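You operate a simulated robot arm through the tools that you are given. There is no shell and no other tool. Be economical: measure what you need, move in short steps, check, and stop when the job is done.

The job below is to be done with a simulated robot arm. You get a single attempt, and the scene is never put back.

Task
Stack the red tray over the grey one, using the red tray's own two posts.
Fine: fit them in the grey tray's empty corner holes; the ideas notebook goes in the red tray.

The check looks at the end state, three seconds after you hand in, the way a careful person would. Anything else that was tipped, shoved, dropped, spilled or broken makes it a failure.

Robot
A 6-joint arm with a two-finger parallel gripper, fixed in place. Base frame: the origin is at the foot of the arm, x ahead of it, y to its left, z up. Units: m, degrees, N and s.
With the tool pointing down near the work surface it reaches from about 0.14 to 0.84 m from the base axis. Its first joint turns from -166.0 to 166.0 degrees. Payload 3.91 kg.
The tool frame sits at the grasp point between the pads (the TCP): z along the fingers, y along the line on which they close. The tips reach 0.03 m beyond it. Largest opening 0.11 m; finger width 0.02, thickness 0.01; the body of the gripper, 0.048 by 0.112 m, starts 0.055 m behind the TCP.
Orientation is told as [roll, pitch, yaw] about the base's x, y, z axes, in that order, counted from this pose: with the fingers straight down and closing along the base's y, the tool's x points along the base's -x, its y along +y and its z along -z.

Tools
- The arm moves only by the tool apply_moves. Its argument "series" is a list of rows, each an object of numbers (a shift or turn left out is 0, a gripper value left out holds the last): "tx", "ty", "tz": the shift along the tool's x, y, z in m; "rx", "ry", "rz": the turn, a rotation vector about the tool's x, y, z in degrees; "grip": the opening, from 0 (shut) to 1 (fully open). In form: [{"tx": .., "ty": .., "tz": .., "rx": .., "ry": .., "rz": .., "grip": ..}, ...]. A call has 1 to 20 rows; each row is the pose to reach, as a shift and turn from the pose commanded when the call began, along the tool's axes at that moment. Rows are played at 5 a second. More than 0.05 m and 8.6 degrees between two rows, or a gripper value outside its range, and nothing of the call is played. Where a pose cannot be reached the arm comes as near as it can. A force on the tool above 70 N (or 10 N above the force at the start of the call, whichever is more), or a blocked arm, ends the call early, and 0.2 s more pass. The fingers move at their own pace (about 0.108 m/s each) and stop on an object; they squeeze with about 24 N. The grip force told is the motor's: it shows also when the fingers shut on nothing. Time passes only in rows, and 0.2 s behind the last, so rows that repeat a pose let the fingers close. It gives the time, the measured TCP pose, the force on the tool (base axes), the opening and the grip force at its end, in the units of the frame above (readings bear some noise), with the torque about the TCP (base axes, N m) and any sound that the robot's microphone picked up.
- Cameras (640 x 400 px; columns grow to the right, rows downward): "scene" is fixed at [0.4004, 0.4985, 1.5013]; the picture's right is [-0.99, 0.13, 0.00], its down [0.06, 0.44, -0.90] and it looks along [-0.12, -0.89, -0.44] (base axes); focal length 323 px, centre (320, 200). "wrist" rides on the gripper at [0.077, 0.007, -0.115] in the tool frame; the picture's right is [-0.09, 1.00, 0.00], its down [-0.80, -0.07, -0.59] and it looks along [-0.59, -0.05, 0.80] (tool axes); focal length 270 px, centre (320, 200). There is no depth. A picture from a camera that has moved, and an enlarged one, comes with that camera's place and axes in the base frame and with its lens.
- snapshot(camera): a new picture of that camera. No time passes.
- raise_lower(by): slides the trunk up (or, below 0, down) by that many m; the arm rides with it, the base frame stays. It gives what a move gives, with no picture.
- close_up(camera, box): a new picture of the part [left, top, right, bottom] of that camera's present view, enlarged. No time passes.
- sign_off(): hands the job in; it is judged then, once.

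Go step by step. Nothing tells you positions but the pictures and the camera data: compare them with the known pose of the tool, close in by small moves and look again before you grip or let go. The budget is 120 turns and 76 pictures, counting those below and the enlarged ones. Unless the task says otherwise, let go and move clear before handing in, and close with one line.

The tools are called as a command line: name --argument value ..., lists and objects as JSON in quotes. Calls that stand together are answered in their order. apply_moves: Moves the arm, as the interface text tells. Its arguments: {"type":"object","properties":{"series":{"type":"array"}},"required":["series"]} The other tools are called the same way: raise_lower (by) slides the trunk up or down; snapshot (camera) takes a picture; close_up (camera, box) takes an enlarged picture of a part of a camera's view; sign_off () hands the job in.

At the start:

```text
time_s: 0.0
position: [0.1851, -0.3067, 1.2607]
ee_rot: [0.1, 0.0, 0.0]
wrist_force: [0.3, 0.1, 0.3]
torque: [0.03, -0.01, 0.02]
finger_gap: 0.1097
grasp_force: 0.1
trunk travel left (down, up): [-0.475, 0.065]
```

scene: 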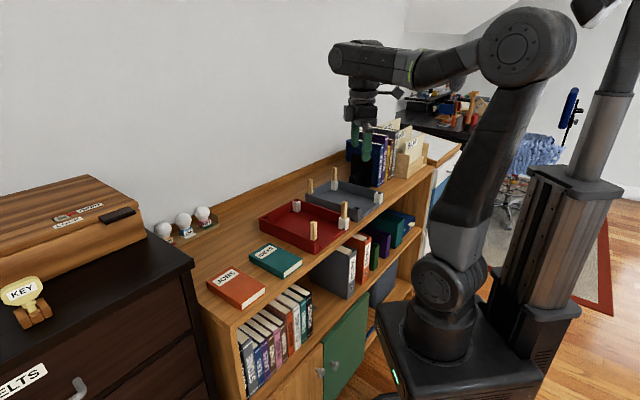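
wrist: 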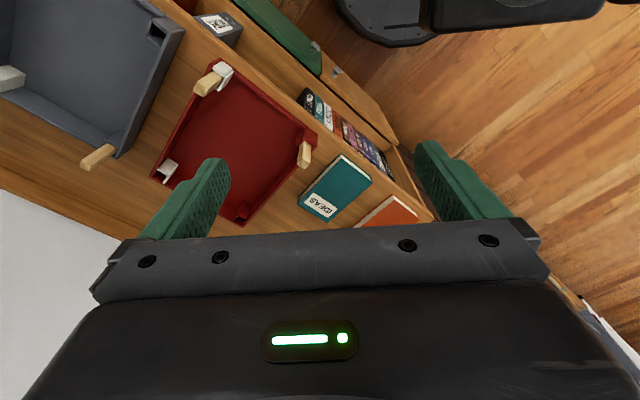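

I see a shelf top holding a grey tray, a red tray with posts, and two notebooks (teal IDEAS, orange). I'll take enlarged views before moving.

close_up --camera "scene" --box '[240, 150, 400, 280]'

close_up --camera "wrist" --box '[0, 0, 440, 240]'

close_up --camera "scene" --box '[190, 230, 310, 310]'

```text
3.08 times, centred on (320, 215) of scene
camera zoom: at [0.4004, 0.4985, 1.5013], right [-0.99, 0.13, 0.0], down [0.06, 0.44, -0.9], along [-0.12, -0.89, -0.44], focal length 993 px, centre (320, 154)
```

zoom: 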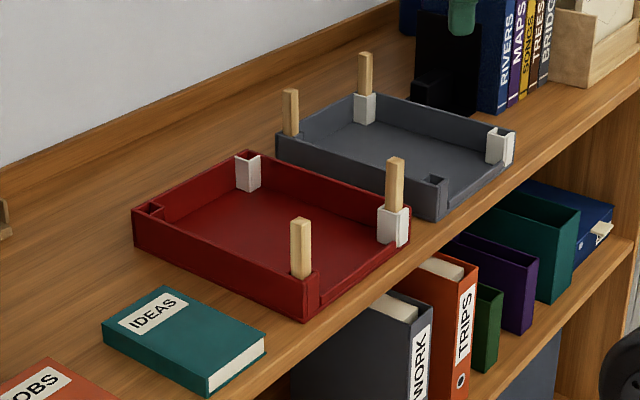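

```text
1.45 times, centred on (220, 120) of wrist
camera zoom: at [0.1084, -0.3, 1.3756], right [0.09, 1.0, 0.0], down [0.8, -0.07, 0.59], along [0.59, -0.05, -0.8], focal length 393 px, centre (466, 316)
```

zoom: 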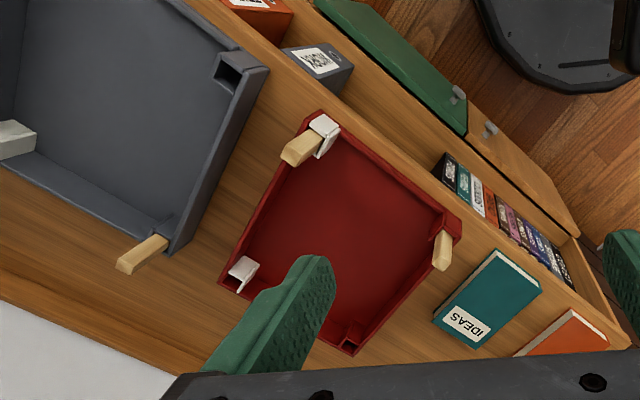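

```text
5.00 times, centred on (250, 270) of scene
camera zoom: at [0.4004, 0.4985, 1.5013], right [-0.99, 0.13, 0.0], down [0.06, 0.44, -0.9], along [-0.12, -0.89, -0.44], focal length 1614 px, centre (670, -150)
```

zoom: 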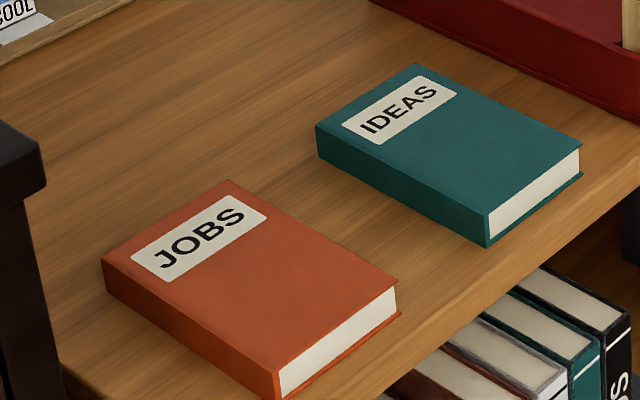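

The red posts' tops are around z≈1.01, with P2 near (0.305,-0.344). I'll move the wrist camera over the trays for a better look.

apply_moves --series '[{"tx": 0.026, "ty": -0.032, "tz": -0.007}, {"tx": 0.052, "ty": -0.064, "tz": -0.014}, {"tx": 0.078, "ty": -0.096, "tz": -0.02}, {"tx": 0.104, "ty": -0.128, "tz": -0.027}, {"tx": 0.13, "ty": -0.16, "tz": -0.034}, {"tx": 0.155, "ty": -0.19, "tz": -0.04}, {"tx": 0.155, "ty": -0.19, "tz": -0.04}]'

snapshot --camera "wrist"

```text
time_s: 1.6
position: [0.0299, -0.4962, 1.3022]
ee_rot: [0.0, 0.0, 0.0]
wrist_force: [-0.2, -0.4, 0.6]
torque: [0.03, 0.03, 0.0]
finger_gap: 0.1099
grasp_force: 0.0
trunk travel left (down, up): [-0.475, 0.065]
```

```text
70 pictures are left
camera wrist: at [-0.0463, -0.4894, 1.4163], right [0.09, 1.0, 0.0], down [0.8, -0.07, 0.59], along [0.59, -0.05, -0.8], focal length 270 px, centre (320, 200)
```

wrist: 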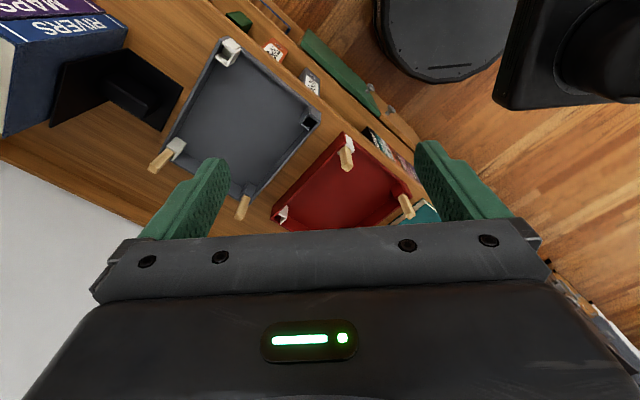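

close_up --camera "wrist" --box '[140, 20, 340, 145]'

close_up --camera "wrist" --box '[220, 105, 450, 245]'

close_up --camera "scene" --box '[300, 165, 390, 225]'

close_up --camera "scene" --box '[255, 185, 360, 255]'

```text
3.20 times, centred on (240, 82) of wrist
camera zoom: at [-0.0463, -0.4894, 1.4163], right [0.09, 1.0, 0.0], down [0.8, -0.07, 0.59], along [0.59, -0.05, -0.8], focal length 865 px, centre (576, 576)
```

zoom: 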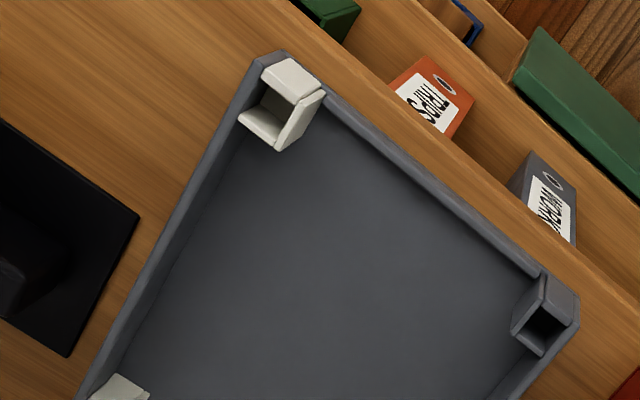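

```text
2.78 times, centred on (335, 175) of wrist
camera zoom: at [-0.0463, -0.4894, 1.4163], right [0.09, 1.0, 0.0], down [0.8, -0.07, 0.59], along [0.59, -0.05, -0.8], focal length 752 px, centre (278, 270)
```

zoom: 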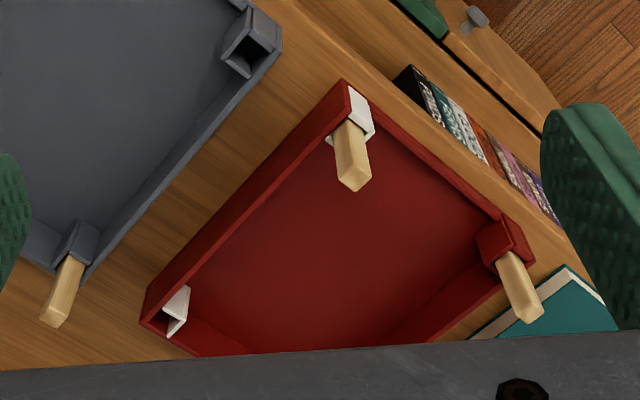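

```text
6.67 times, centred on (345, 195) of scene
camera zoom: at [0.4004, 0.4985, 1.5013], right [-0.99, 0.13, 0.0], down [0.06, 0.44, -0.9], along [-0.12, -0.89, -0.44], focal length 2151 px, centre (153, 233)
```

zoom: 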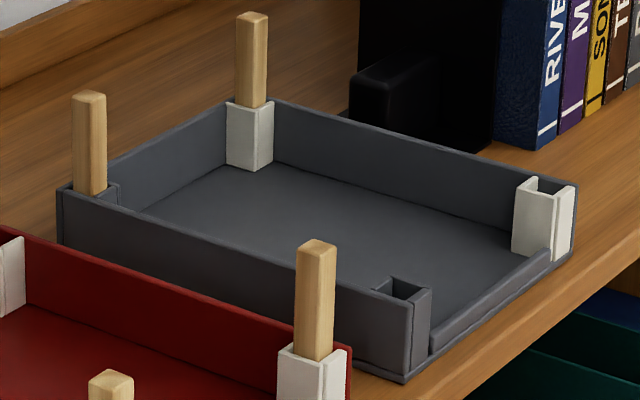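

```text
5.71 times, centred on (308, 220) of scene
camera zoom: at [0.4004, 0.4985, 1.5013], right [-0.99, 0.13, 0.0], down [0.06, 0.44, -0.9], along [-0.12, -0.89, -0.44], focal length 1844 px, centre (391, 86)
```

zoom: 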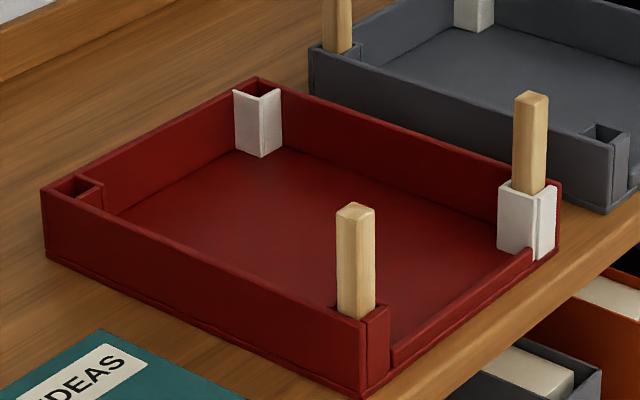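

Both trays have four square corner sockets, with the front low lip facing the shelf edge. Shelf top is z≈0.90, tray rim ≈0.95 and post tops ≈1.01, and the trays are turned about 45°. I'm going above the red front-left post with the tool yawed.

apply_moves --series '[{"tx": -0.034, "ty": 0.019, "tz": 0.02, "rz": 5.75}, {"tx": -0.068, "ty": 0.038, "tz": 0.04, "rz": 11.5}, {"tx": -0.101, "ty": 0.057, "tz": 0.06, "rz": 17.25}, {"tx": -0.135, "ty": 0.075, "tz": 0.08, "rz": 23}, {"tx": -0.169, "ty": 0.094, "tz": 0.1, "rz": 28.75}, {"tx": -0.203, "ty": 0.113, "tz": 0.12, "rz": 34.5}, {"tx": -0.236, "ty": 0.132, "tz": 0.14, "rz": 40.25}, {"tx": -0.27, "ty": 0.151, "tz": 0.162, "rz": 46}, {"tx": -0.27, "ty": 0.151, "tz": 0.162, "rz": 46}]'

snapshot --camera "wrist"

snapshot --camera "scene"

```text
time_s: 3.6
position: [0.3006, -0.346, 1.1395]
ee_rot: [0.0, -0.1, -46.1]
wrist_force: [-0.6, 0.2, -0.3]
torque: [-0.02, 0.01, 0.0]
finger_gap: 0.1098
grasp_force: 0.0
trunk travel left (down, up): [-0.475, 0.065]
```

```text
65 pictures are left
camera wrist: at [0.252, -0.2865, 1.2538], right [0.78, 0.63, 0.0], down [0.51, -0.63, 0.59], along [0.37, -0.46, -0.8], focal length 270 px, centre (320, 200)
```

wrist: 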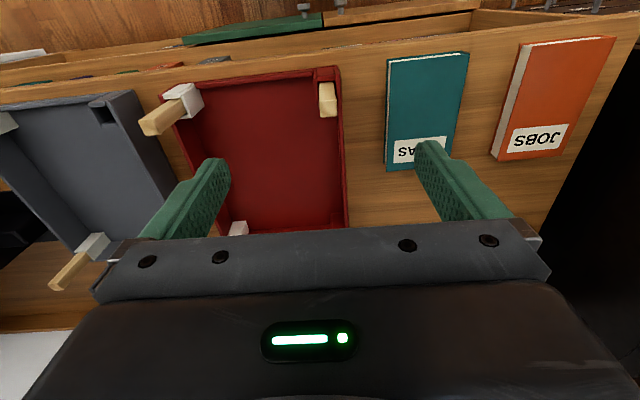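

```text
64 pictures are left
```

scene: 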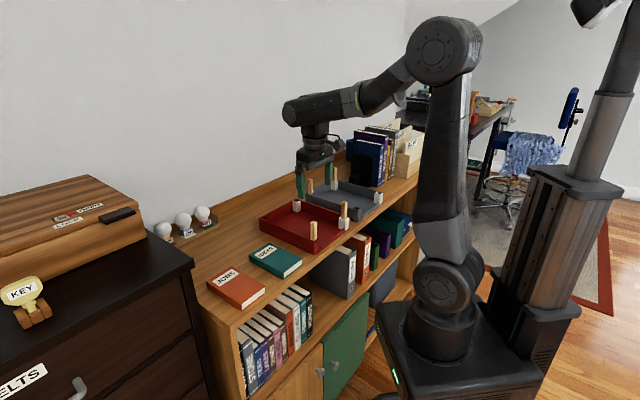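

The posts are in view. I'll enlarge them for exact positions and the yaw.

close_up --camera "wrist" --box '[100, 50, 360, 210]'

close_up --camera "wrist" --box '[290, 60, 360, 130]'

```text
2.46 times, centred on (230, 130) of wrist
camera zoom: at [0.252, -0.2865, 1.2538], right [0.78, 0.63, 0.0], down [0.51, -0.63, 0.59], along [0.37, -0.46, -0.8], focal length 665 px, centre (542, 372)
```

zoom: 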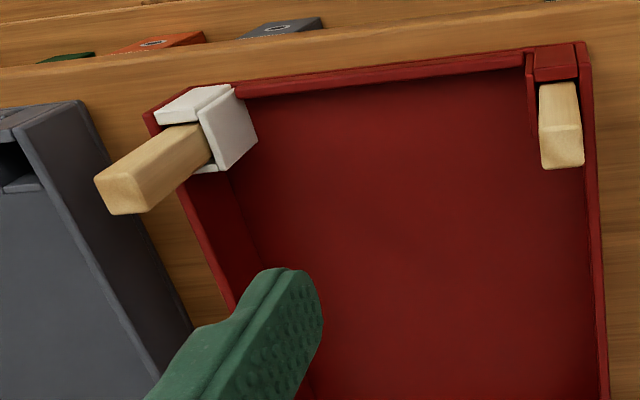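

```text
5.71 times, centred on (325, 95) of wrist
camera zoom: at [0.252, -0.2865, 1.2538], right [0.78, 0.63, 0.0], down [0.51, -0.63, 0.59], along [0.37, -0.46, -0.8], focal length 1544 px, centre (291, 800)
```

zoom: 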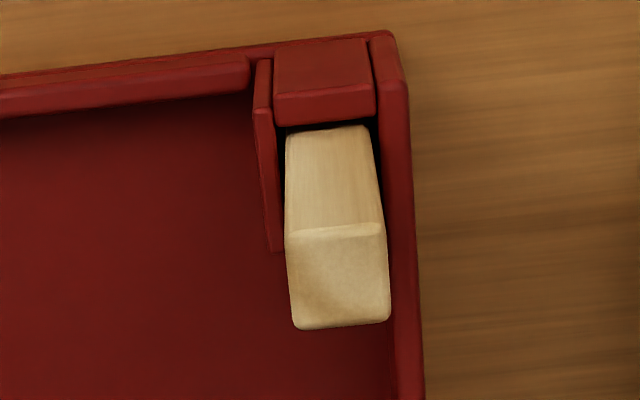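

P2's top is at about (0.3075,-0.343,1.008), P1's at about (0.187,-0.462), and the tray axis is at 44.7°. I'm lowering to just above P2 with the gripper half open to check alignment.

apply_moves --series '[{"tx": -0.0013, "ty": 0.0035, "tz": 0.04, "rz": -0.8, "grip": 0.5}, {"tx": -0.0026, "ty": 0.0071, "tz": 0.08, "rz": -0.8, "grip": 0.5}, {"tx": -0.0026, "ty": 0.0071, "tz": 0.1, "rz": -0.8, "grip": 0.5}, {"tx": -0.0026, "ty": 0.0071, "tz": 0.1, "rz": -0.8, "grip": 0.5}]'

snapshot --camera "wrist"

```text
time_s: 4.6
position: [0.3068, -0.3447, 1.0393]
ee_rot: [0.0, 0.1, -45.1]
wrist_force: [0.2, 0.2, 0.1]
torque: [-0.01, -0.01, 0.0]
finger_gap: 0.0548
grasp_force: 0.0
trunk travel left (down, up): [-0.475, 0.065]
```

```text
61 pictures are left
camera wrist: at [0.2581, -0.2843, 1.1534], right [0.77, 0.64, 0.0], down [0.51, -0.62, 0.59], along [0.38, -0.46, -0.8], focal length 270 px, centre (320, 200)
```

wrist: 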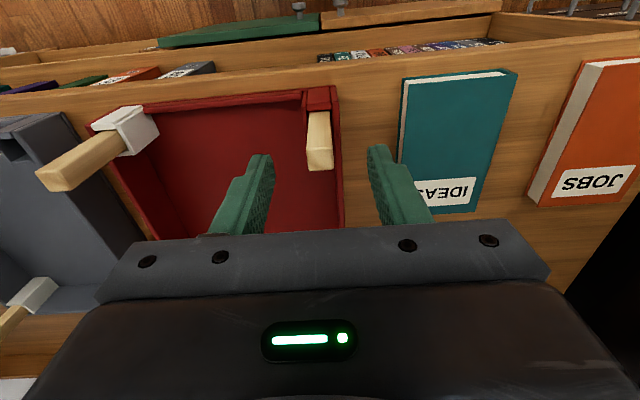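

Aligned over P2. I'm lowering 0.05 and closing on the post.

apply_moves --series '[{"tx": 0.0005, "ty": 0.0005, "tz": 0.025, "grip": 0.5}, {"tx": 0.001, "ty": 0.001, "tz": 0.05, "grip": 0.5}, {"tx": 0.001, "ty": 0.001, "tz": 0.05, "grip": 0.5}, {"tx": 0.001, "ty": 0.001, "tz": 0.05, "grip": 0}, {"tx": 0.001, "ty": 0.001, "tz": 0.05, "grip": 0}, {"tx": 0.001, "ty": 0.001, "tz": 0.05, "grip": 0}]'

snapshot --camera "wrist"

```text
time_s: 6.0
position: [0.3083, -0.3434, 0.9883]
ee_rot: [0.0, 0.0, -45.2]
wrist_force: [-0.1, 1.1, 0.3]
torque: [-0.01, -0.01, -0.01]
finger_gap: 0.0151
grasp_force: 24.3
trunk travel left (down, up): [-0.475, 0.065]
```

```text
60 pictures are left
camera wrist: at [0.258, -0.2829, 1.1034], right [0.77, 0.64, 0.0], down [0.51, -0.62, 0.59], along [0.38, -0.46, -0.8], focal length 270 px, centre (320, 200)
```

wrist: 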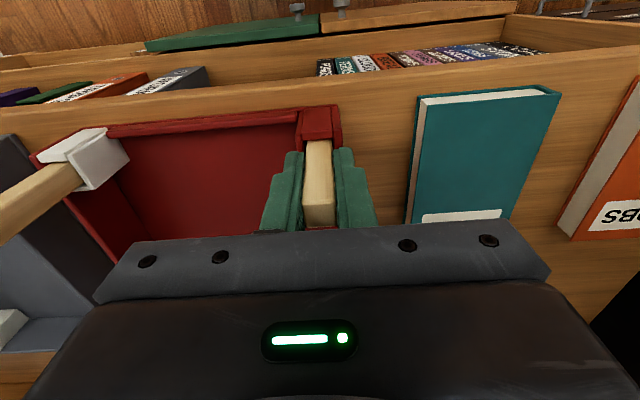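

The post is gripped at 15 mm with almost no side load. I'm lifting straight up.

apply_moves --series '[{"tz": -0.01}, {"tz": -0.02}, {"tz": -0.035}, {"tz": -0.05}, {"tz": -0.07}, {"tz": -0.09}, {"tz": -0.11}, {"tz": -0.13}]'

snapshot --camera "wrist"

close_up --camera "scene" --box '[240, 120, 400, 270]'

```text
time_s: 7.8
position: [0.3059, -0.3408, 1.1199]
ee_rot: [0.0, 0.0, -45.2]
wrist_force: [0.7, 0.1, 0.8]
torque: [0.01, 0.02, 0.0]
finger_gap: 0.0151
grasp_force: 24.2
trunk travel left (down, up): [-0.475, 0.065]
```

```text
59 pictures are left
camera wrist: at [0.2577, -0.2815, 1.2342], right [0.77, 0.64, 0.0], down [0.51, -0.62, 0.59], along [0.38, -0.46, -0.8], focal length 270 px, centre (320, 200)
```

wrist: 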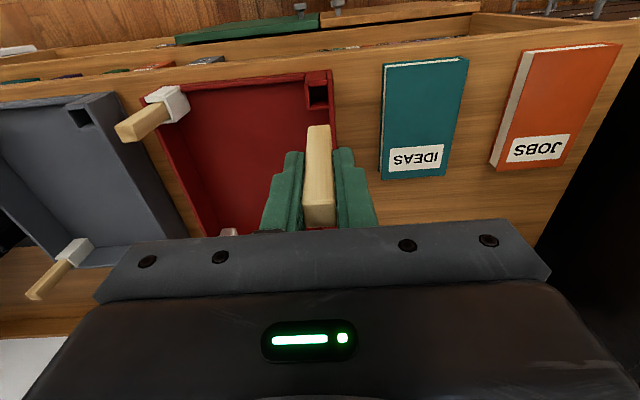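

```text
2.67 times, centred on (320, 195) of scene
camera zoom: at [0.4004, 0.4985, 1.5013], right [-0.99, 0.13, 0.0], down [0.06, 0.44, -0.9], along [-0.12, -0.89, -0.44], focal length 860 px, centre (320, 213)
```

zoom: 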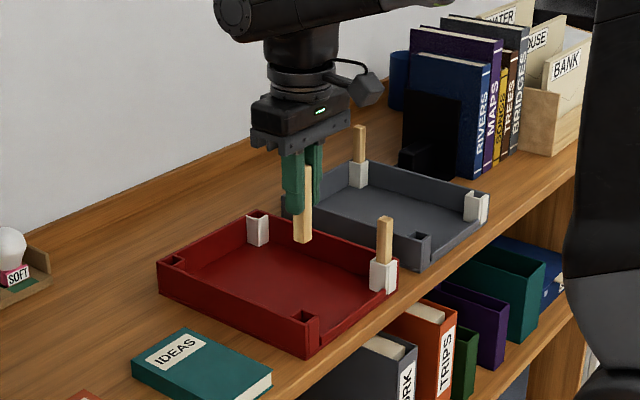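

The post is free, with its bottom about 0.065 below the TCP. I'm carrying it over the grey front-left empty hole, near (0.132,-0.529), staying high.

apply_moves --series '[{"tx": -0.002, "ty": -0.043}, {"tx": -0.004, "ty": -0.085}, {"tx": -0.006, "ty": -0.128}, {"tx": -0.008, "ty": -0.17}, {"tx": -0.01, "ty": -0.213}, {"tx": -0.0112, "ty": -0.2556}, {"tx": -0.0112, "ty": -0.2556}]'

snapshot --camera "wrist"

close_up --camera "wrist" --box '[230, 50, 390, 150]'

close_up --camera "scene" --box '[300, 130, 400, 230]'

```text
time_s: 9.4
position: [0.1322, -0.5292, 1.1209]
ee_rot: [0.0, 0.1, -45.2]
wrist_force: [0.3, 0.1, -0.6]
torque: [0.01, 0.01, 0.0]
finger_gap: 0.0152
grasp_force: 23.5
trunk travel left (down, up): [-0.475, 0.065]
```

```text
57 pictures are left
camera wrist: at [0.0835, -0.4703, 1.2341], right [0.77, 0.64, 0.0], down [0.51, -0.62, 0.59], along [0.38, -0.46, -0.8], focal length 270 px, centre (320, 200)
```

wrist: 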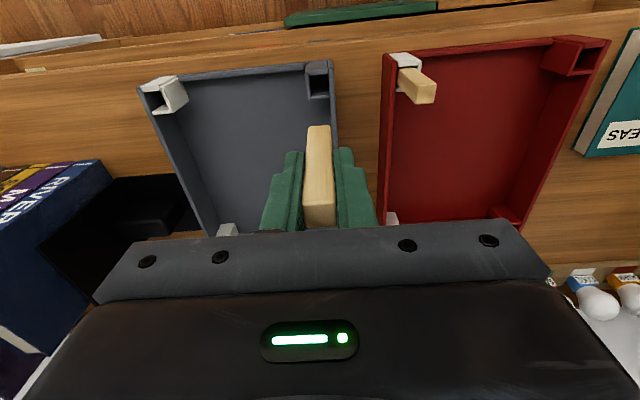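

```text
4.00 times, centred on (310, 100) of wrist
camera zoom: at [0.0835, -0.4703, 1.2341], right [0.77, 0.64, 0.0], down [0.51, -0.62, 0.59], along [0.38, -0.46, -0.8], focal length 1081 px, centre (360, 600)
```

zoom: 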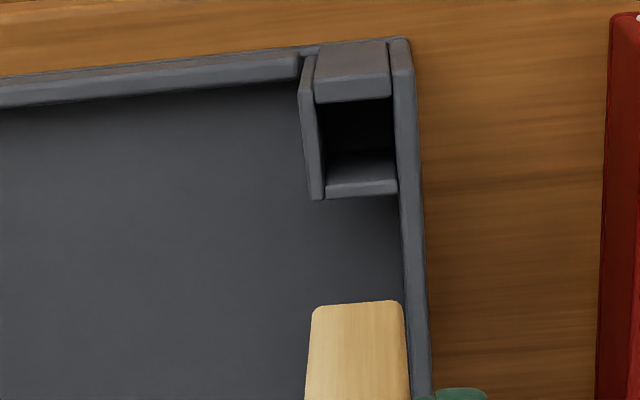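

```text
4.00 times, centred on (350, 180) of scene
camera zoom: at [0.4004, 0.4985, 1.5013], right [-0.99, 0.13, 0.0], down [0.06, 0.44, -0.9], along [-0.12, -0.89, -0.44], focal length 1291 px, centre (200, 280)
```

zoom: 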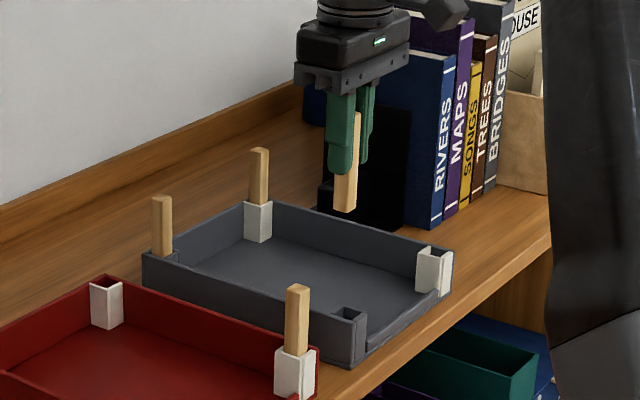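

The hole centre is at about (0.1265,-0.5227), about 18 mm wide against the 15 mm post, and the yaw matches. I'm shifting over it and lowering part way to check.

apply_moves --series '[{"tx": 0.0043, "ty": 0.0003, "tz": 0.0}, {"tx": 0.0086, "ty": 0.0005, "tz": 0.03}, {"tx": 0.0086, "ty": 0.0005, "tz": 0.06}, {"tx": 0.0086, "ty": 0.0005, "tz": 0.085}, {"tx": 0.0086, "ty": 0.0005, "tz": 0.085}]'

close_up --camera "wrist" --box '[240, 70, 400, 240]'

close_up --camera "scene" --box '[315, 150, 395, 220]'

```text
time_s: 10.6
position: [0.128, -0.5232, 1.0328]
ee_rot: [-0.1, 0.0, -45.2]
wrist_force: [-0.2, 0.7, -0.7]
torque: [-0.03, -0.01, 0.04]
finger_gap: 0.015
grasp_force: 23.7
trunk travel left (down, up): [-0.475, 0.065]
```

```text
2.35 times, centred on (320, 155) of wrist
camera zoom: at [0.079, -0.4637, 1.1482], right [0.77, 0.64, 0.0], down [0.51, -0.62, 0.59], along [0.38, -0.46, -0.8], focal length 636 px, centre (320, 306)
```

zoom: 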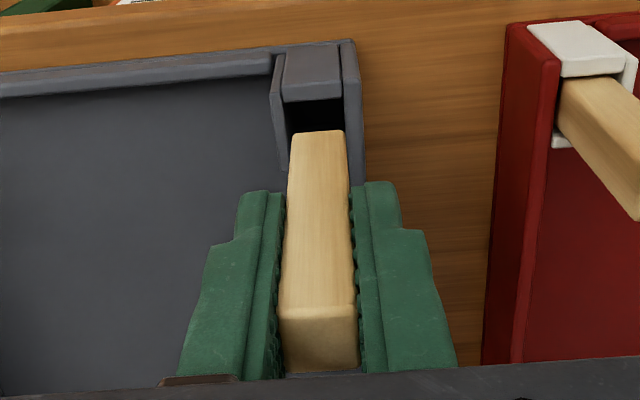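

```text
5.71 times, centred on (355, 185) of scene
camera zoom: at [0.4004, 0.4985, 1.5013], right [-0.99, 0.13, 0.0], down [0.06, 0.44, -0.9], along [-0.12, -0.89, -0.44], focal length 1844 px, centre (120, 286)
```

zoom: 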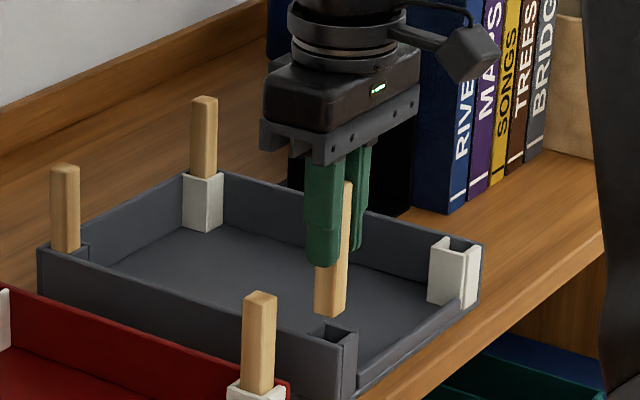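

The post is about 2 mm too far back. I'm correcting that and easing down to just inside the hole mouth.

apply_moves --series '[{"tx": 0.0019, "ty": -0.0005}, {"tx": 0.0019, "ty": -0.0005, "tz": 0.008}, {"tx": 0.0019, "ty": -0.0005, "tz": 0.016}, {"tx": 0.0019, "ty": -0.0005, "tz": 0.02}, {"tx": 0.0019, "ty": -0.0005, "tz": 0.022}]'

close_up --camera "wrist" --box '[260, 70, 380, 160]'

```text
time_s: 11.8
position: [0.1264, -0.5217, 1.011]
ee_rot: [-0.1, 0.0, -45.2]
wrist_force: [-0.6, -0.9, -0.1]
torque: [0.03, -0.03, 0.0]
finger_gap: 0.0151
grasp_force: 23.9
trunk travel left (down, up): [-0.475, 0.065]
```

```text
4.44 times, centred on (320, 115) of wrist
camera zoom: at [0.0772, -0.4625, 1.1264], right [0.77, 0.64, 0.0], down [0.51, -0.62, 0.59], along [0.38, -0.46, -0.8], focal length 1201 px, centre (320, 578)
```

zoom: 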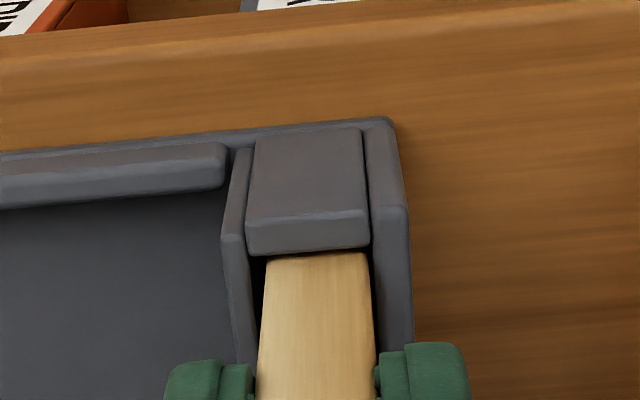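

The post has entered the mouth, a bit to the right. I'm nudging it left 0.8 mm and pushing down until it seats.

apply_moves --series '[{"ty": -0.0008}, {"ty": -0.0008, "tz": 0.006}, {"ty": -0.0008, "tz": 0.012}, {"ty": -0.0008, "tz": 0.016}, {"ty": -0.0008, "tz": 0.019}, {"ty": -0.0008, "tz": 0.021}]'

close_up --camera "wrist" --box '[240, 70, 400, 240]'

close_up --camera "scene" --box '[315, 150, 395, 220]'

```text
time_s: 13.2
position: [0.1259, -0.5226, 0.9905]
ee_rot: [0.0, 0.0, -45.3]
wrist_force: [-0.1, 0.0, -0.3]
torque: [0.0, -0.03, -0.04]
finger_gap: 0.0152
grasp_force: 23.9
trunk travel left (down, up): [-0.475, 0.065]
```

```text
2.35 times, centred on (320, 155) of wrist
camera zoom: at [0.0765, -0.4631, 1.1058], right [0.77, 0.64, 0.0], down [0.51, -0.62, 0.59], along [0.38, -0.46, -0.8], focal length 636 px, centre (320, 306)
```

zoom: 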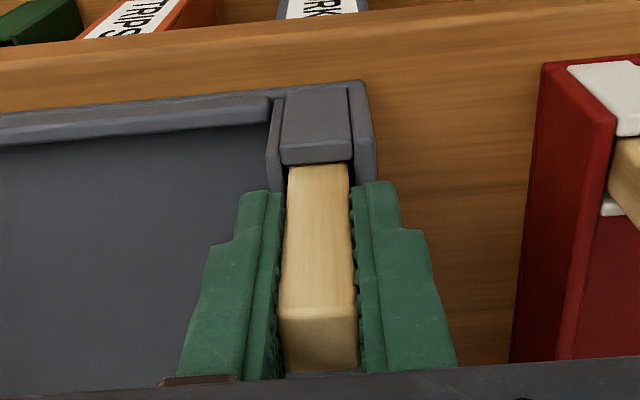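

```text
5.71 times, centred on (355, 185) of scene
camera zoom: at [0.4004, 0.4985, 1.5013], right [-0.99, 0.13, 0.0], down [0.06, 0.44, -0.9], along [-0.12, -0.89, -0.44], focal length 1844 px, centre (120, 286)
```

zoom: 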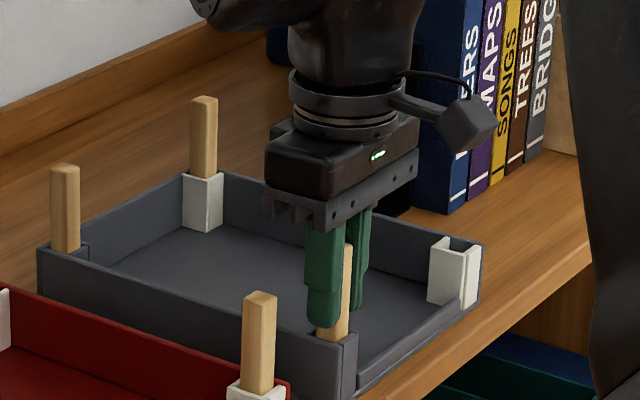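

It's inserted but not yet touching bottom. In the red tray the grip height was z 0.988, so I'm lowering a few more mm.

apply_moves --series '[{"tz": 0.001}, {"tz": 0.002}, {"tz": 0.0025}, {"tz": 0.0025}]'

```text
time_s: 14.2
position: [0.1256, -0.5224, 0.9882]
ee_rot: [-0.1, 0.1, -45.2]
wrist_force: [0.1, 0.0, 0.3]
torque: [0.01, -0.02, -0.02]
finger_gap: 0.0148
grasp_force: 23.6
trunk travel left (down, up): [-0.475, 0.065]
```

It's at its original seating height, so I'm releasing gently and rising.

apply_moves --series '[{"tz": 0.001}, {"tz": 0.001, "grip": 0.25}, {"tz": 0.001, "grip": 0.45}, {"tz": 0.001, "grip": 0.45}, {"tz": -0.03, "grip": 0.45}, {"tz": -0.07, "grip": 0.45}, {"tz": -0.11, "grip": 0.45}, {"tz": -0.13, "grip": 0.45}]'

close_up --camera "wrist" --box '[120, 20, 460, 232]'

close_up --camera "scene" --box '[300, 150, 395, 230]'

```text
time_s: 16.0
position: [0.1265, -0.523, 1.1185]
ee_rot: [0.0, 0.0, -45.1]
wrist_force: [-0.5, 0.2, 0.9]
torque: [0.01, 0.0, 0.01]
finger_gap: 0.0497
grasp_force: 0.0
trunk travel left (down, up): [-0.475, 0.065]
```

```text
1.88 times, centred on (290, 126) of wrist
camera zoom: at [0.0769, -0.4632, 1.2337], right [0.77, 0.64, 0.0], down [0.51, -0.62, 0.59], along [0.38, -0.46, -0.8], focal length 509 px, centre (376, 339)
```

zoom: 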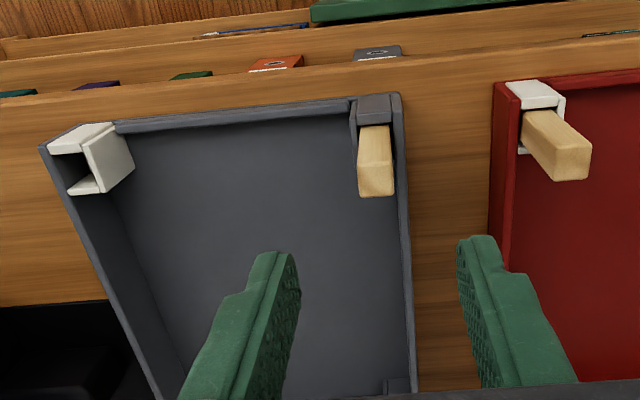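

```text
5.00 times, centred on (348, 190) of scene
camera zoom: at [0.4004, 0.4985, 1.5013], right [-0.99, 0.13, 0.0], down [0.06, 0.44, -0.9], along [-0.12, -0.89, -0.44], focal length 1614 px, centre (182, 250)
```

zoom: 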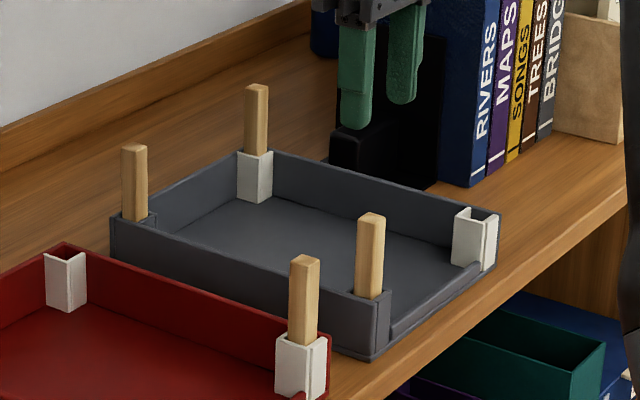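

The first post is in. Next is P1 at about (0.187,-0.463), so I'm moving over it and checking.

apply_moves --series '[{"ty": 0.043}, {"ty": 0.0856}, {"ty": 0.0856, "tz": 0.04}, {"ty": 0.0856, "tz": 0.075}, {"ty": 0.0856, "tz": 0.075}]'

close_up --camera "wrist" --box '[200, 90, 440, 240]'

```text
time_s: 17.2
position: [0.1858, -0.4623, 1.0429]
ee_rot: [-0.1, -0.1, -45.2]
wrist_force: [-0.6, 0.1, 0.4]
torque: [-0.01, -0.02, 0.0]
finger_gap: 0.0496
grasp_force: 0.1
trunk travel left (down, up): [-0.475, 0.065]
```

```text
2.67 times, centred on (320, 165) of wrist
camera zoom: at [0.1375, -0.4024, 1.1579], right [0.77, 0.64, 0.0], down [0.51, -0.62, 0.59], along [0.38, -0.46, -0.8], focal length 721 px, centre (320, 293)
```

zoom: 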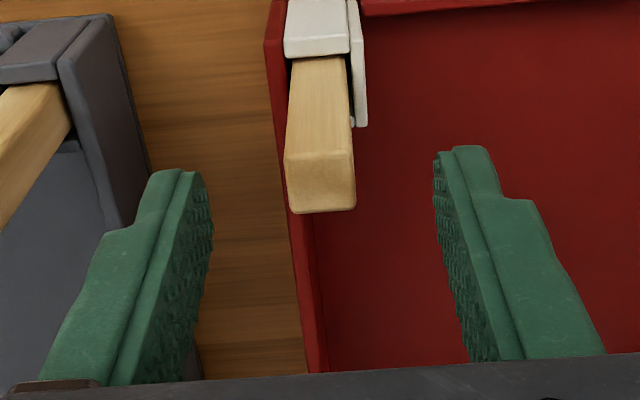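

Aligned. I'm lowering and gripping P1.

apply_moves --series '[{"tx": -0.0012, "tz": 0.025}, {"tx": -0.0012, "tz": 0.05}, {"tx": -0.0012, "tz": 0.05, "grip": 0}, {"tx": -0.0012, "tz": 0.05, "grip": 0}, {"tx": -0.0012, "tz": 0.05, "grip": 0}]'

apply_moves --series '[{"tz": -0.01}, {"tz": -0.02}, {"tz": -0.035}, {"tz": -0.05}, {"tz": -0.08}, {"tz": -0.11}, {"tz": -0.13}, {"tz": -0.13}]'

snapshot --camera "wrist"

close_up --camera "scene" --box '[240, 120, 400, 270]'

```text
time_s: 18.4
position: [0.1878, -0.4632, 0.993]
ee_rot: [-0.1, 0.0, -45.2]
wrist_force: [0.1, 0.0, 0.2]
torque: [-0.01, 0.0, 0.01]
finger_gap: 0.0147
grasp_force: 23.8
trunk travel left (down, up): [-0.475, 0.065]
```

```text
time_s: 20.2
position: [0.1875, -0.463, 1.1248]
ee_rot: [0.0, -0.1, -45.2]
wrist_force: [-0.7, -0.1, 0.0]
torque: [-0.01, 0.0, 0.02]
finger_gap: 0.015
grasp_force: 24.6
trunk travel left (down, up): [-0.475, 0.065]
```

```text
46 pictures are left
camera wrist: at [0.1382, -0.4036, 1.2385], right [0.77, 0.64, 0.0], down [0.51, -0.62, 0.59], along [0.38, -0.46, -0.8], focal length 270 px, centre (320, 200)
```

wrist: 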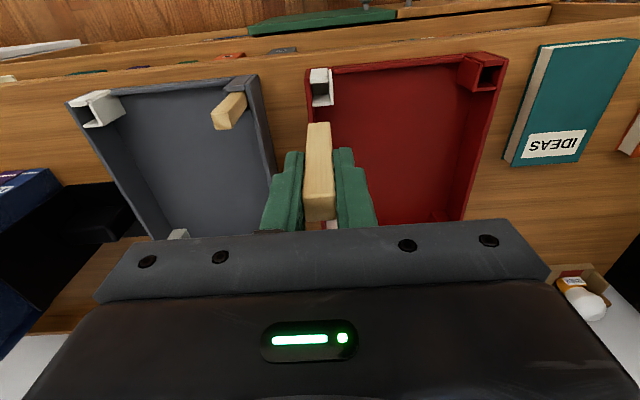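

```text
2.67 times, centred on (320, 195) of scene
camera zoom: at [0.4004, 0.4985, 1.5013], right [-0.99, 0.13, 0.0], down [0.06, 0.44, -0.9], along [-0.12, -0.89, -0.44], focal length 860 px, centre (320, 213)
```

zoom: 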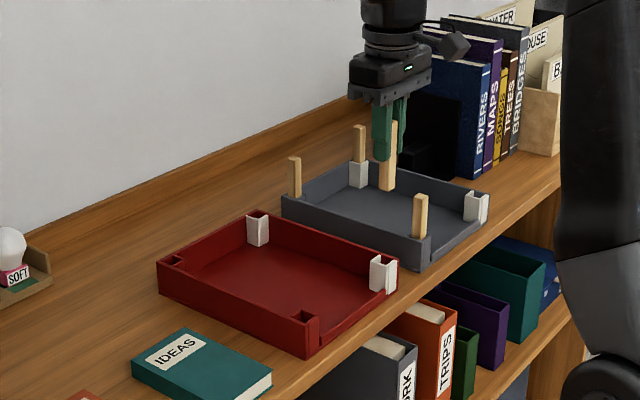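

P1 is free. I'm carrying it over the grey front-right white socket, near (0.005,-0.642), which clears the books.

apply_moves --series '[{"tx": 0.0003, "ty": -0.043}, {"tx": 0.0005, "ty": -0.085}, {"tx": 0.0008, "ty": -0.128}, {"tx": 0.001, "ty": -0.17}, {"tx": 0.0013, "ty": -0.213}, {"tx": 0.0015, "ty": -0.2555}, {"tx": 0.0015, "ty": -0.2555}]'

close_up --camera "wrist" --box '[230, 50, 390, 150]'

```text
time_s: 21.8
position: [0.004, -0.6418, 1.1226]
ee_rot: [-0.1, 0.0, -45.1]
wrist_force: [0.3, 0.5, 0.9]
torque: [-0.03, 0.0, -0.02]
finger_gap: 0.0151
grasp_force: 23.9
trunk travel left (down, up): [-0.475, 0.065]
```

```text
4.00 times, centred on (310, 100) of wrist
camera zoom: at [-0.0443, -0.5835, 1.2377], right [0.77, 0.64, 0.0], down [0.51, -0.62, 0.59], along [0.38, -0.46, -0.8], focal length 1081 px, centre (360, 600)
```

zoom: 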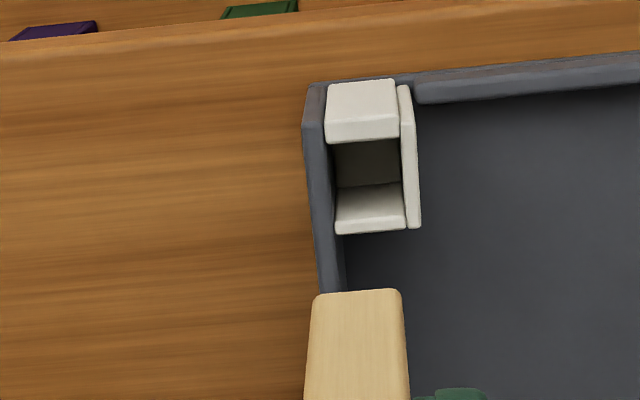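

The hole is at about (0.007,-0.642). I'm shifting slightly and lowering to just above the rim to check.

apply_moves --series '[{"tx": -0.0005, "ty": 0.002, "tz": 0.0}, {"tx": -0.0005, "ty": 0.002, "tz": 0.03}, {"tx": -0.0005, "ty": 0.002, "tz": 0.06}, {"tx": -0.0005, "ty": 0.002, "tz": 0.09}, {"tx": -0.0005, "ty": 0.002, "tz": 0.095}, {"tx": -0.0005, "ty": 0.002, "tz": 0.095}]'

close_up --camera "wrist" --box '[260, 70, 380, 160]'

```text
time_s: 23.2
position: [0.0069, -0.6426, 1.028]
ee_rot: [0.0, 0.0, -45.2]
wrist_force: [-0.1, 0.6, 0.5]
torque: [0.02, -0.01, 0.01]
finger_gap: 0.0149
grasp_force: 24.0
trunk travel left (down, up): [-0.475, 0.065]
```

```text
4.44 times, centred on (320, 115) of wrist
camera zoom: at [-0.0426, -0.5815, 1.1425], right [0.77, 0.64, 0.0], down [0.51, -0.62, 0.59], along [0.38, -0.46, -0.8], focal length 1201 px, centre (320, 578)
```

zoom: 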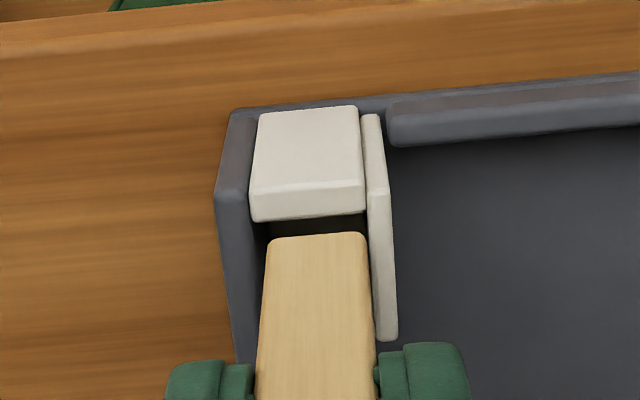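

Alignment is within about 1 mm. I'm easing the post into the socket.

apply_moves --series '[{"tx": -0.0003, "tz": 0.006}, {"tx": -0.0003, "tz": 0.012}, {"tx": -0.0003, "tz": 0.018}, {"tx": -0.0003, "tz": 0.018}]'

close_up --camera "wrist" --box '[260, 70, 380, 160]'

```text
time_s: 24.2
position: [0.0073, -0.6414, 1.0098]
ee_rot: [0.0, 0.0, -45.1]
wrist_force: [-0.3, 0.0, 0.4]
torque: [0.03, 0.0, -0.02]
finger_gap: 0.0149
grasp_force: 23.6
trunk travel left (down, up): [-0.475, 0.065]
```

```text
4.44 times, centred on (320, 115) of wrist
camera zoom: at [-0.0422, -0.5817, 1.1247], right [0.77, 0.64, 0.0], down [0.51, -0.62, 0.59], along [0.38, -0.46, -0.8], focal length 1201 px, centre (320, 578)
```

zoom: 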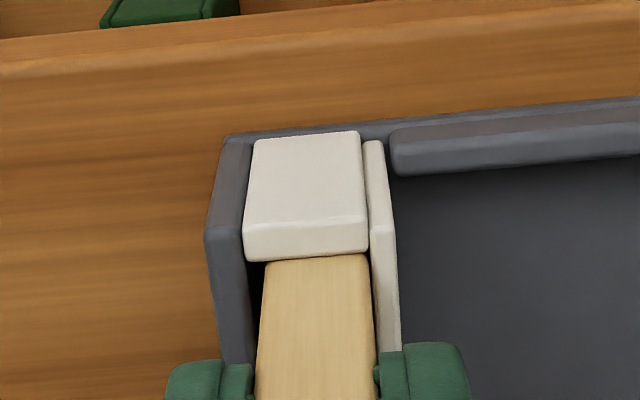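

It's entering cleanly, slightly right as before. I'm nudging left and seating it.

apply_moves --series '[{"tx": -0.0003, "ty": -0.0008}, {"tx": -0.0003, "ty": -0.0008, "tz": 0.006}, {"tx": -0.0003, "ty": -0.0008, "tz": 0.012}, {"tx": -0.0003, "ty": -0.0008, "tz": 0.016}, {"tx": -0.0003, "ty": -0.0008, "tz": 0.0175}, {"tx": -0.0003, "ty": -0.0008, "tz": 0.0175}]'

close_up --camera "wrist" --box '[240, 70, 400, 240]'

```text
time_s: 25.6
position: [0.0064, -0.6426, 0.9921]
ee_rot: [-0.1, 0.1, -45.2]
wrist_force: [0.5, -0.7, 0.5]
torque: [0.05, -0.02, -0.02]
finger_gap: 0.0149
grasp_force: 24.0
trunk travel left (down, up): [-0.475, 0.065]
```

```text
2.35 times, centred on (320, 155) of wrist
camera zoom: at [-0.0427, -0.5828, 1.1073], right [0.77, 0.64, 0.0], down [0.51, -0.62, 0.59], along [0.38, -0.46, -0.8], focal length 636 px, centre (320, 306)
```

zoom: 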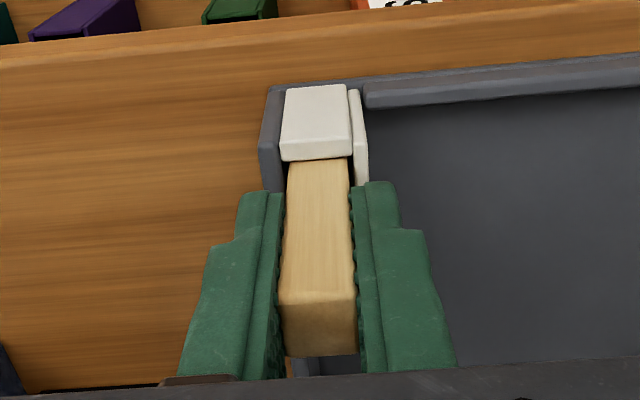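

Seated at its original height. I'm releasing it and rising.

apply_moves --series '[{"tz": 0.0005, "grip": 0.25}, {"tz": 0.0005, "grip": 0.45}, {"tz": 0.0005, "grip": 0.45}, {"tz": -0.03, "grip": 0.45}, {"tz": -0.07, "grip": 0.45}, {"tz": -0.11, "grip": 0.45}, {"tz": -0.15, "grip": 0.45}, {"tz": -0.15, "grip": 0.45}]'

close_up --camera "wrist" --box '[220, 20, 620, 240]'

close_up --camera "scene" --box '[255, 160, 395, 260]'

```text
time_s: 27.4
position: [0.0056, -0.6431, 1.1426]
ee_rot: [-0.1, 0.0, -45.2]
wrist_force: [0.2, -0.5, 0.1]
torque: [0.01, -0.06, 0.03]
finger_gap: 0.0495
grasp_force: 0.0
trunk travel left (down, up): [-0.475, 0.065]
```

```text
1.60 times, centred on (420, 130) of wrist
camera zoom: at [-0.0428, -0.5838, 1.2577], right [0.77, 0.64, 0.0], down [0.51, -0.62, 0.59], along [0.38, -0.46, -0.8], focal length 432 px, centre (160, 312)
```

zoom: 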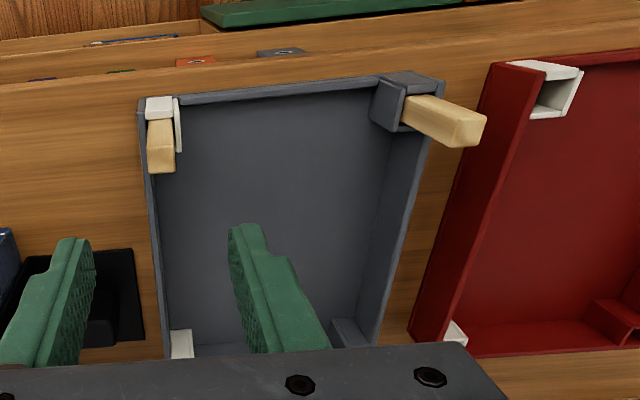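

```text
4.00 times, centred on (325, 210) of scene
camera zoom: at [0.4004, 0.4985, 1.5013], right [-0.99, 0.13, 0.0], down [0.06, 0.44, -0.9], along [-0.12, -0.89, -0.44], focal length 1291 px, centre (300, 160)
```

zoom: 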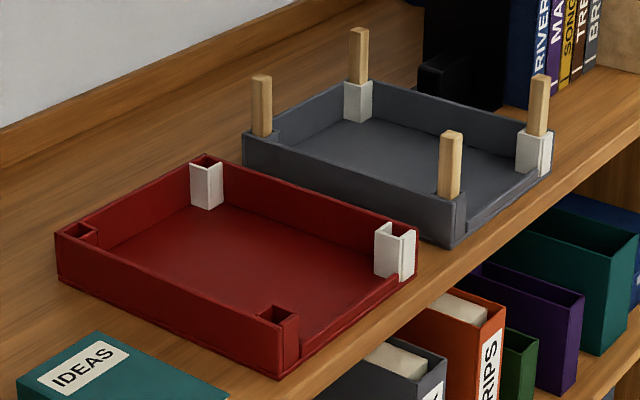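

All four posts now stand in the grey tray. The red tray must move about 0.255 along −u with the same orientation. I'll hover over the red left wall, where I plan to grip, and inspect it.

apply_moves --series '[{"tx": -0.0085, "ty": 0.0437}, {"tx": -0.017, "ty": 0.0874}, {"tx": -0.0254, "ty": 0.1311}, {"tx": -0.0339, "ty": 0.1748}, {"tx": -0.0424, "ty": 0.2186}, {"tx": -0.0509, "ty": 0.2623}, {"tx": -0.0594, "ty": 0.306}, {"tx": -0.0678, "ty": 0.3497, "tz": 0.01}, {"tx": -0.0763, "ty": 0.3934, "tz": 0.02}, {"tx": -0.0848, "ty": 0.4371, "tz": 0.04}, {"tx": -0.0848, "ty": 0.4371, "tz": 0.04}]'

snapshot --camera "wrist"

```text
time_s: 29.8
position: [0.3775, -0.3925, 1.1025]
ee_rot: [0.1, 0.0, -45.2]
wrist_force: [0.1, 0.4, -0.2]
torque: [0.01, -0.04, 0.02]
finger_gap: 0.0493
grasp_force: 0.0
trunk travel left (down, up): [-0.475, 0.065]
```

```text
38 pictures are left
camera wrist: at [0.3283, -0.3341, 1.2174], right [0.77, 0.64, 0.0], down [0.51, -0.62, 0.59], along [0.38, -0.46, -0.8], focal length 270 px, centre (320, 200)
```

wrist: 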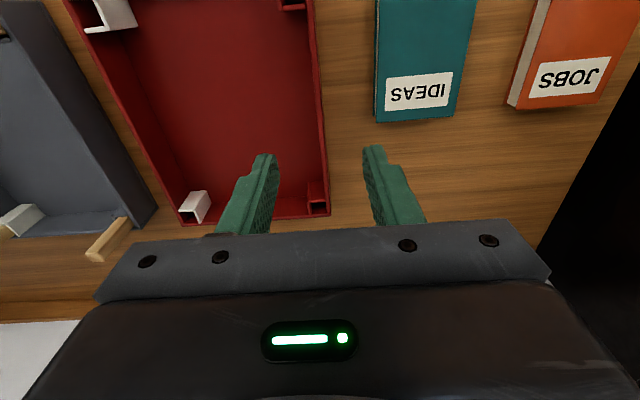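

close_up --camera "wrist" --box '[280, 90, 360, 230]'

```text
2.86 times, centred on (320, 160) of wrist
camera zoom: at [0.3283, -0.3341, 1.2174], right [0.77, 0.64, 0.0], down [0.51, -0.62, 0.59], along [0.38, -0.46, -0.8], focal length 772 px, centre (320, 314)
```

zoom: 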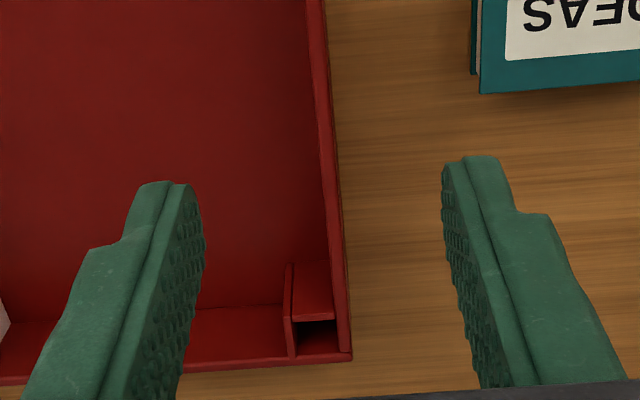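

The wall is about 6 mm thick and centred under the tool. I'm moving to the wall's middle and lowering to just above the rim to check.

apply_moves --series '[{"tx": -0.01, "tz": 0.03, "grip": 0.32}, {"tx": -0.02, "ty": -0.0004, "tz": 0.06, "grip": 0.32}, {"tx": -0.02, "ty": -0.0004, "tz": 0.09, "grip": 0.32}, {"tx": -0.02, "ty": -0.0004, "tz": 0.105, "grip": 0.32}, {"tx": -0.02, "ty": -0.0004, "tz": 0.105, "grip": 0.32}]'

snapshot --camera "wrist"

```text
time_s: 31.0
position: [0.3908, -0.4084, 0.9984]
ee_rot: [0.1, 0.0, -45.2]
wrist_force: [0.8, 0.7, 0.3]
torque: [0.03, 0.0, -0.03]
finger_gap: 0.0351
grasp_force: 0.0
trunk travel left (down, up): [-0.475, 0.065]
```

```text
36 pictures are left
camera wrist: at [0.3417, -0.3494, 1.1127], right [0.77, 0.64, 0.0], down [0.51, -0.62, 0.59], along [0.38, -0.46, -0.8], focal length 270 px, centre (320, 200)
```

wrist: 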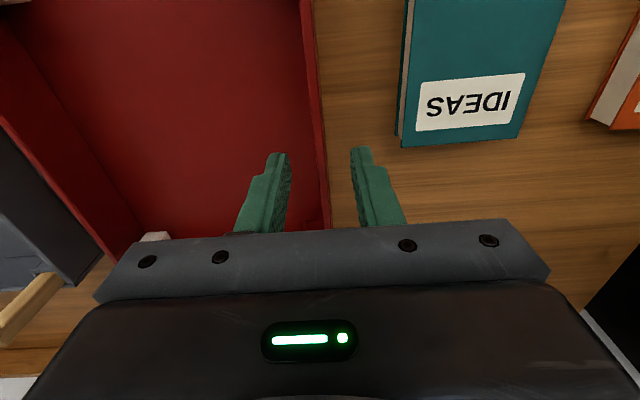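

The wall is centred between the fingers. I'm lowering around it and closing.

apply_moves --series '[{"tz": 0.02, "grip": 0.32}, {"tz": 0.04, "grip": 0.32}, {"tz": 0.054, "grip": 0.32}, {"tz": 0.054, "grip": 0.32}]'

apply_moves --series '[{"grip": 0.15}, {"grip": 0.05}, {"grip": 0}, {"grip": 0}, {"grip": 0}]'

snapshot --camera "wrist"

```text
time_s: 32.0
position: [0.3899, -0.4092, 0.9442]
ee_rot: [0.0, 0.0, -45.2]
wrist_force: [0.9, 0.5, -0.1]
torque: [-0.01, 0.02, -0.01]
finger_gap: 0.0352
grasp_force: 0.1
trunk travel left (down, up): [-0.475, 0.065]
```

```text
time_s: 33.2
position: [0.3892, -0.4078, 0.9455]
ee_rot: [0.0, 0.0, -45.2]
wrist_force: [-0.8, 0.0, -0.5]
torque: [-0.02, -0.03, 0.15]
finger_gap: 0.0057
grasp_force: 24.0
trunk travel left (down, up): [-0.475, 0.065]
```

```text
35 pictures are left
camera wrist: at [0.3412, -0.3494, 1.0592], right [0.77, 0.64, 0.0], down [0.51, -0.62, 0.59], along [0.38, -0.46, -0.8], focal length 270 px, centre (320, 200)
```

wrist: 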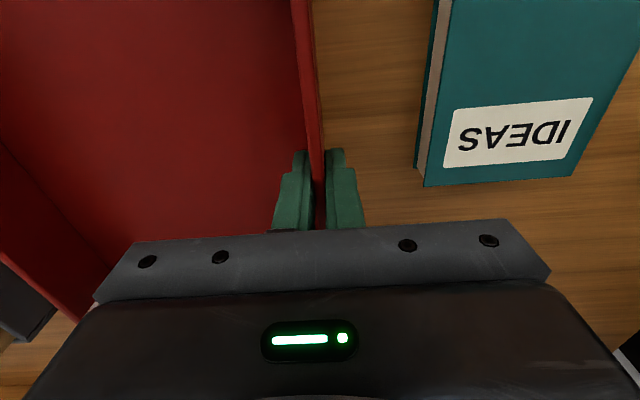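

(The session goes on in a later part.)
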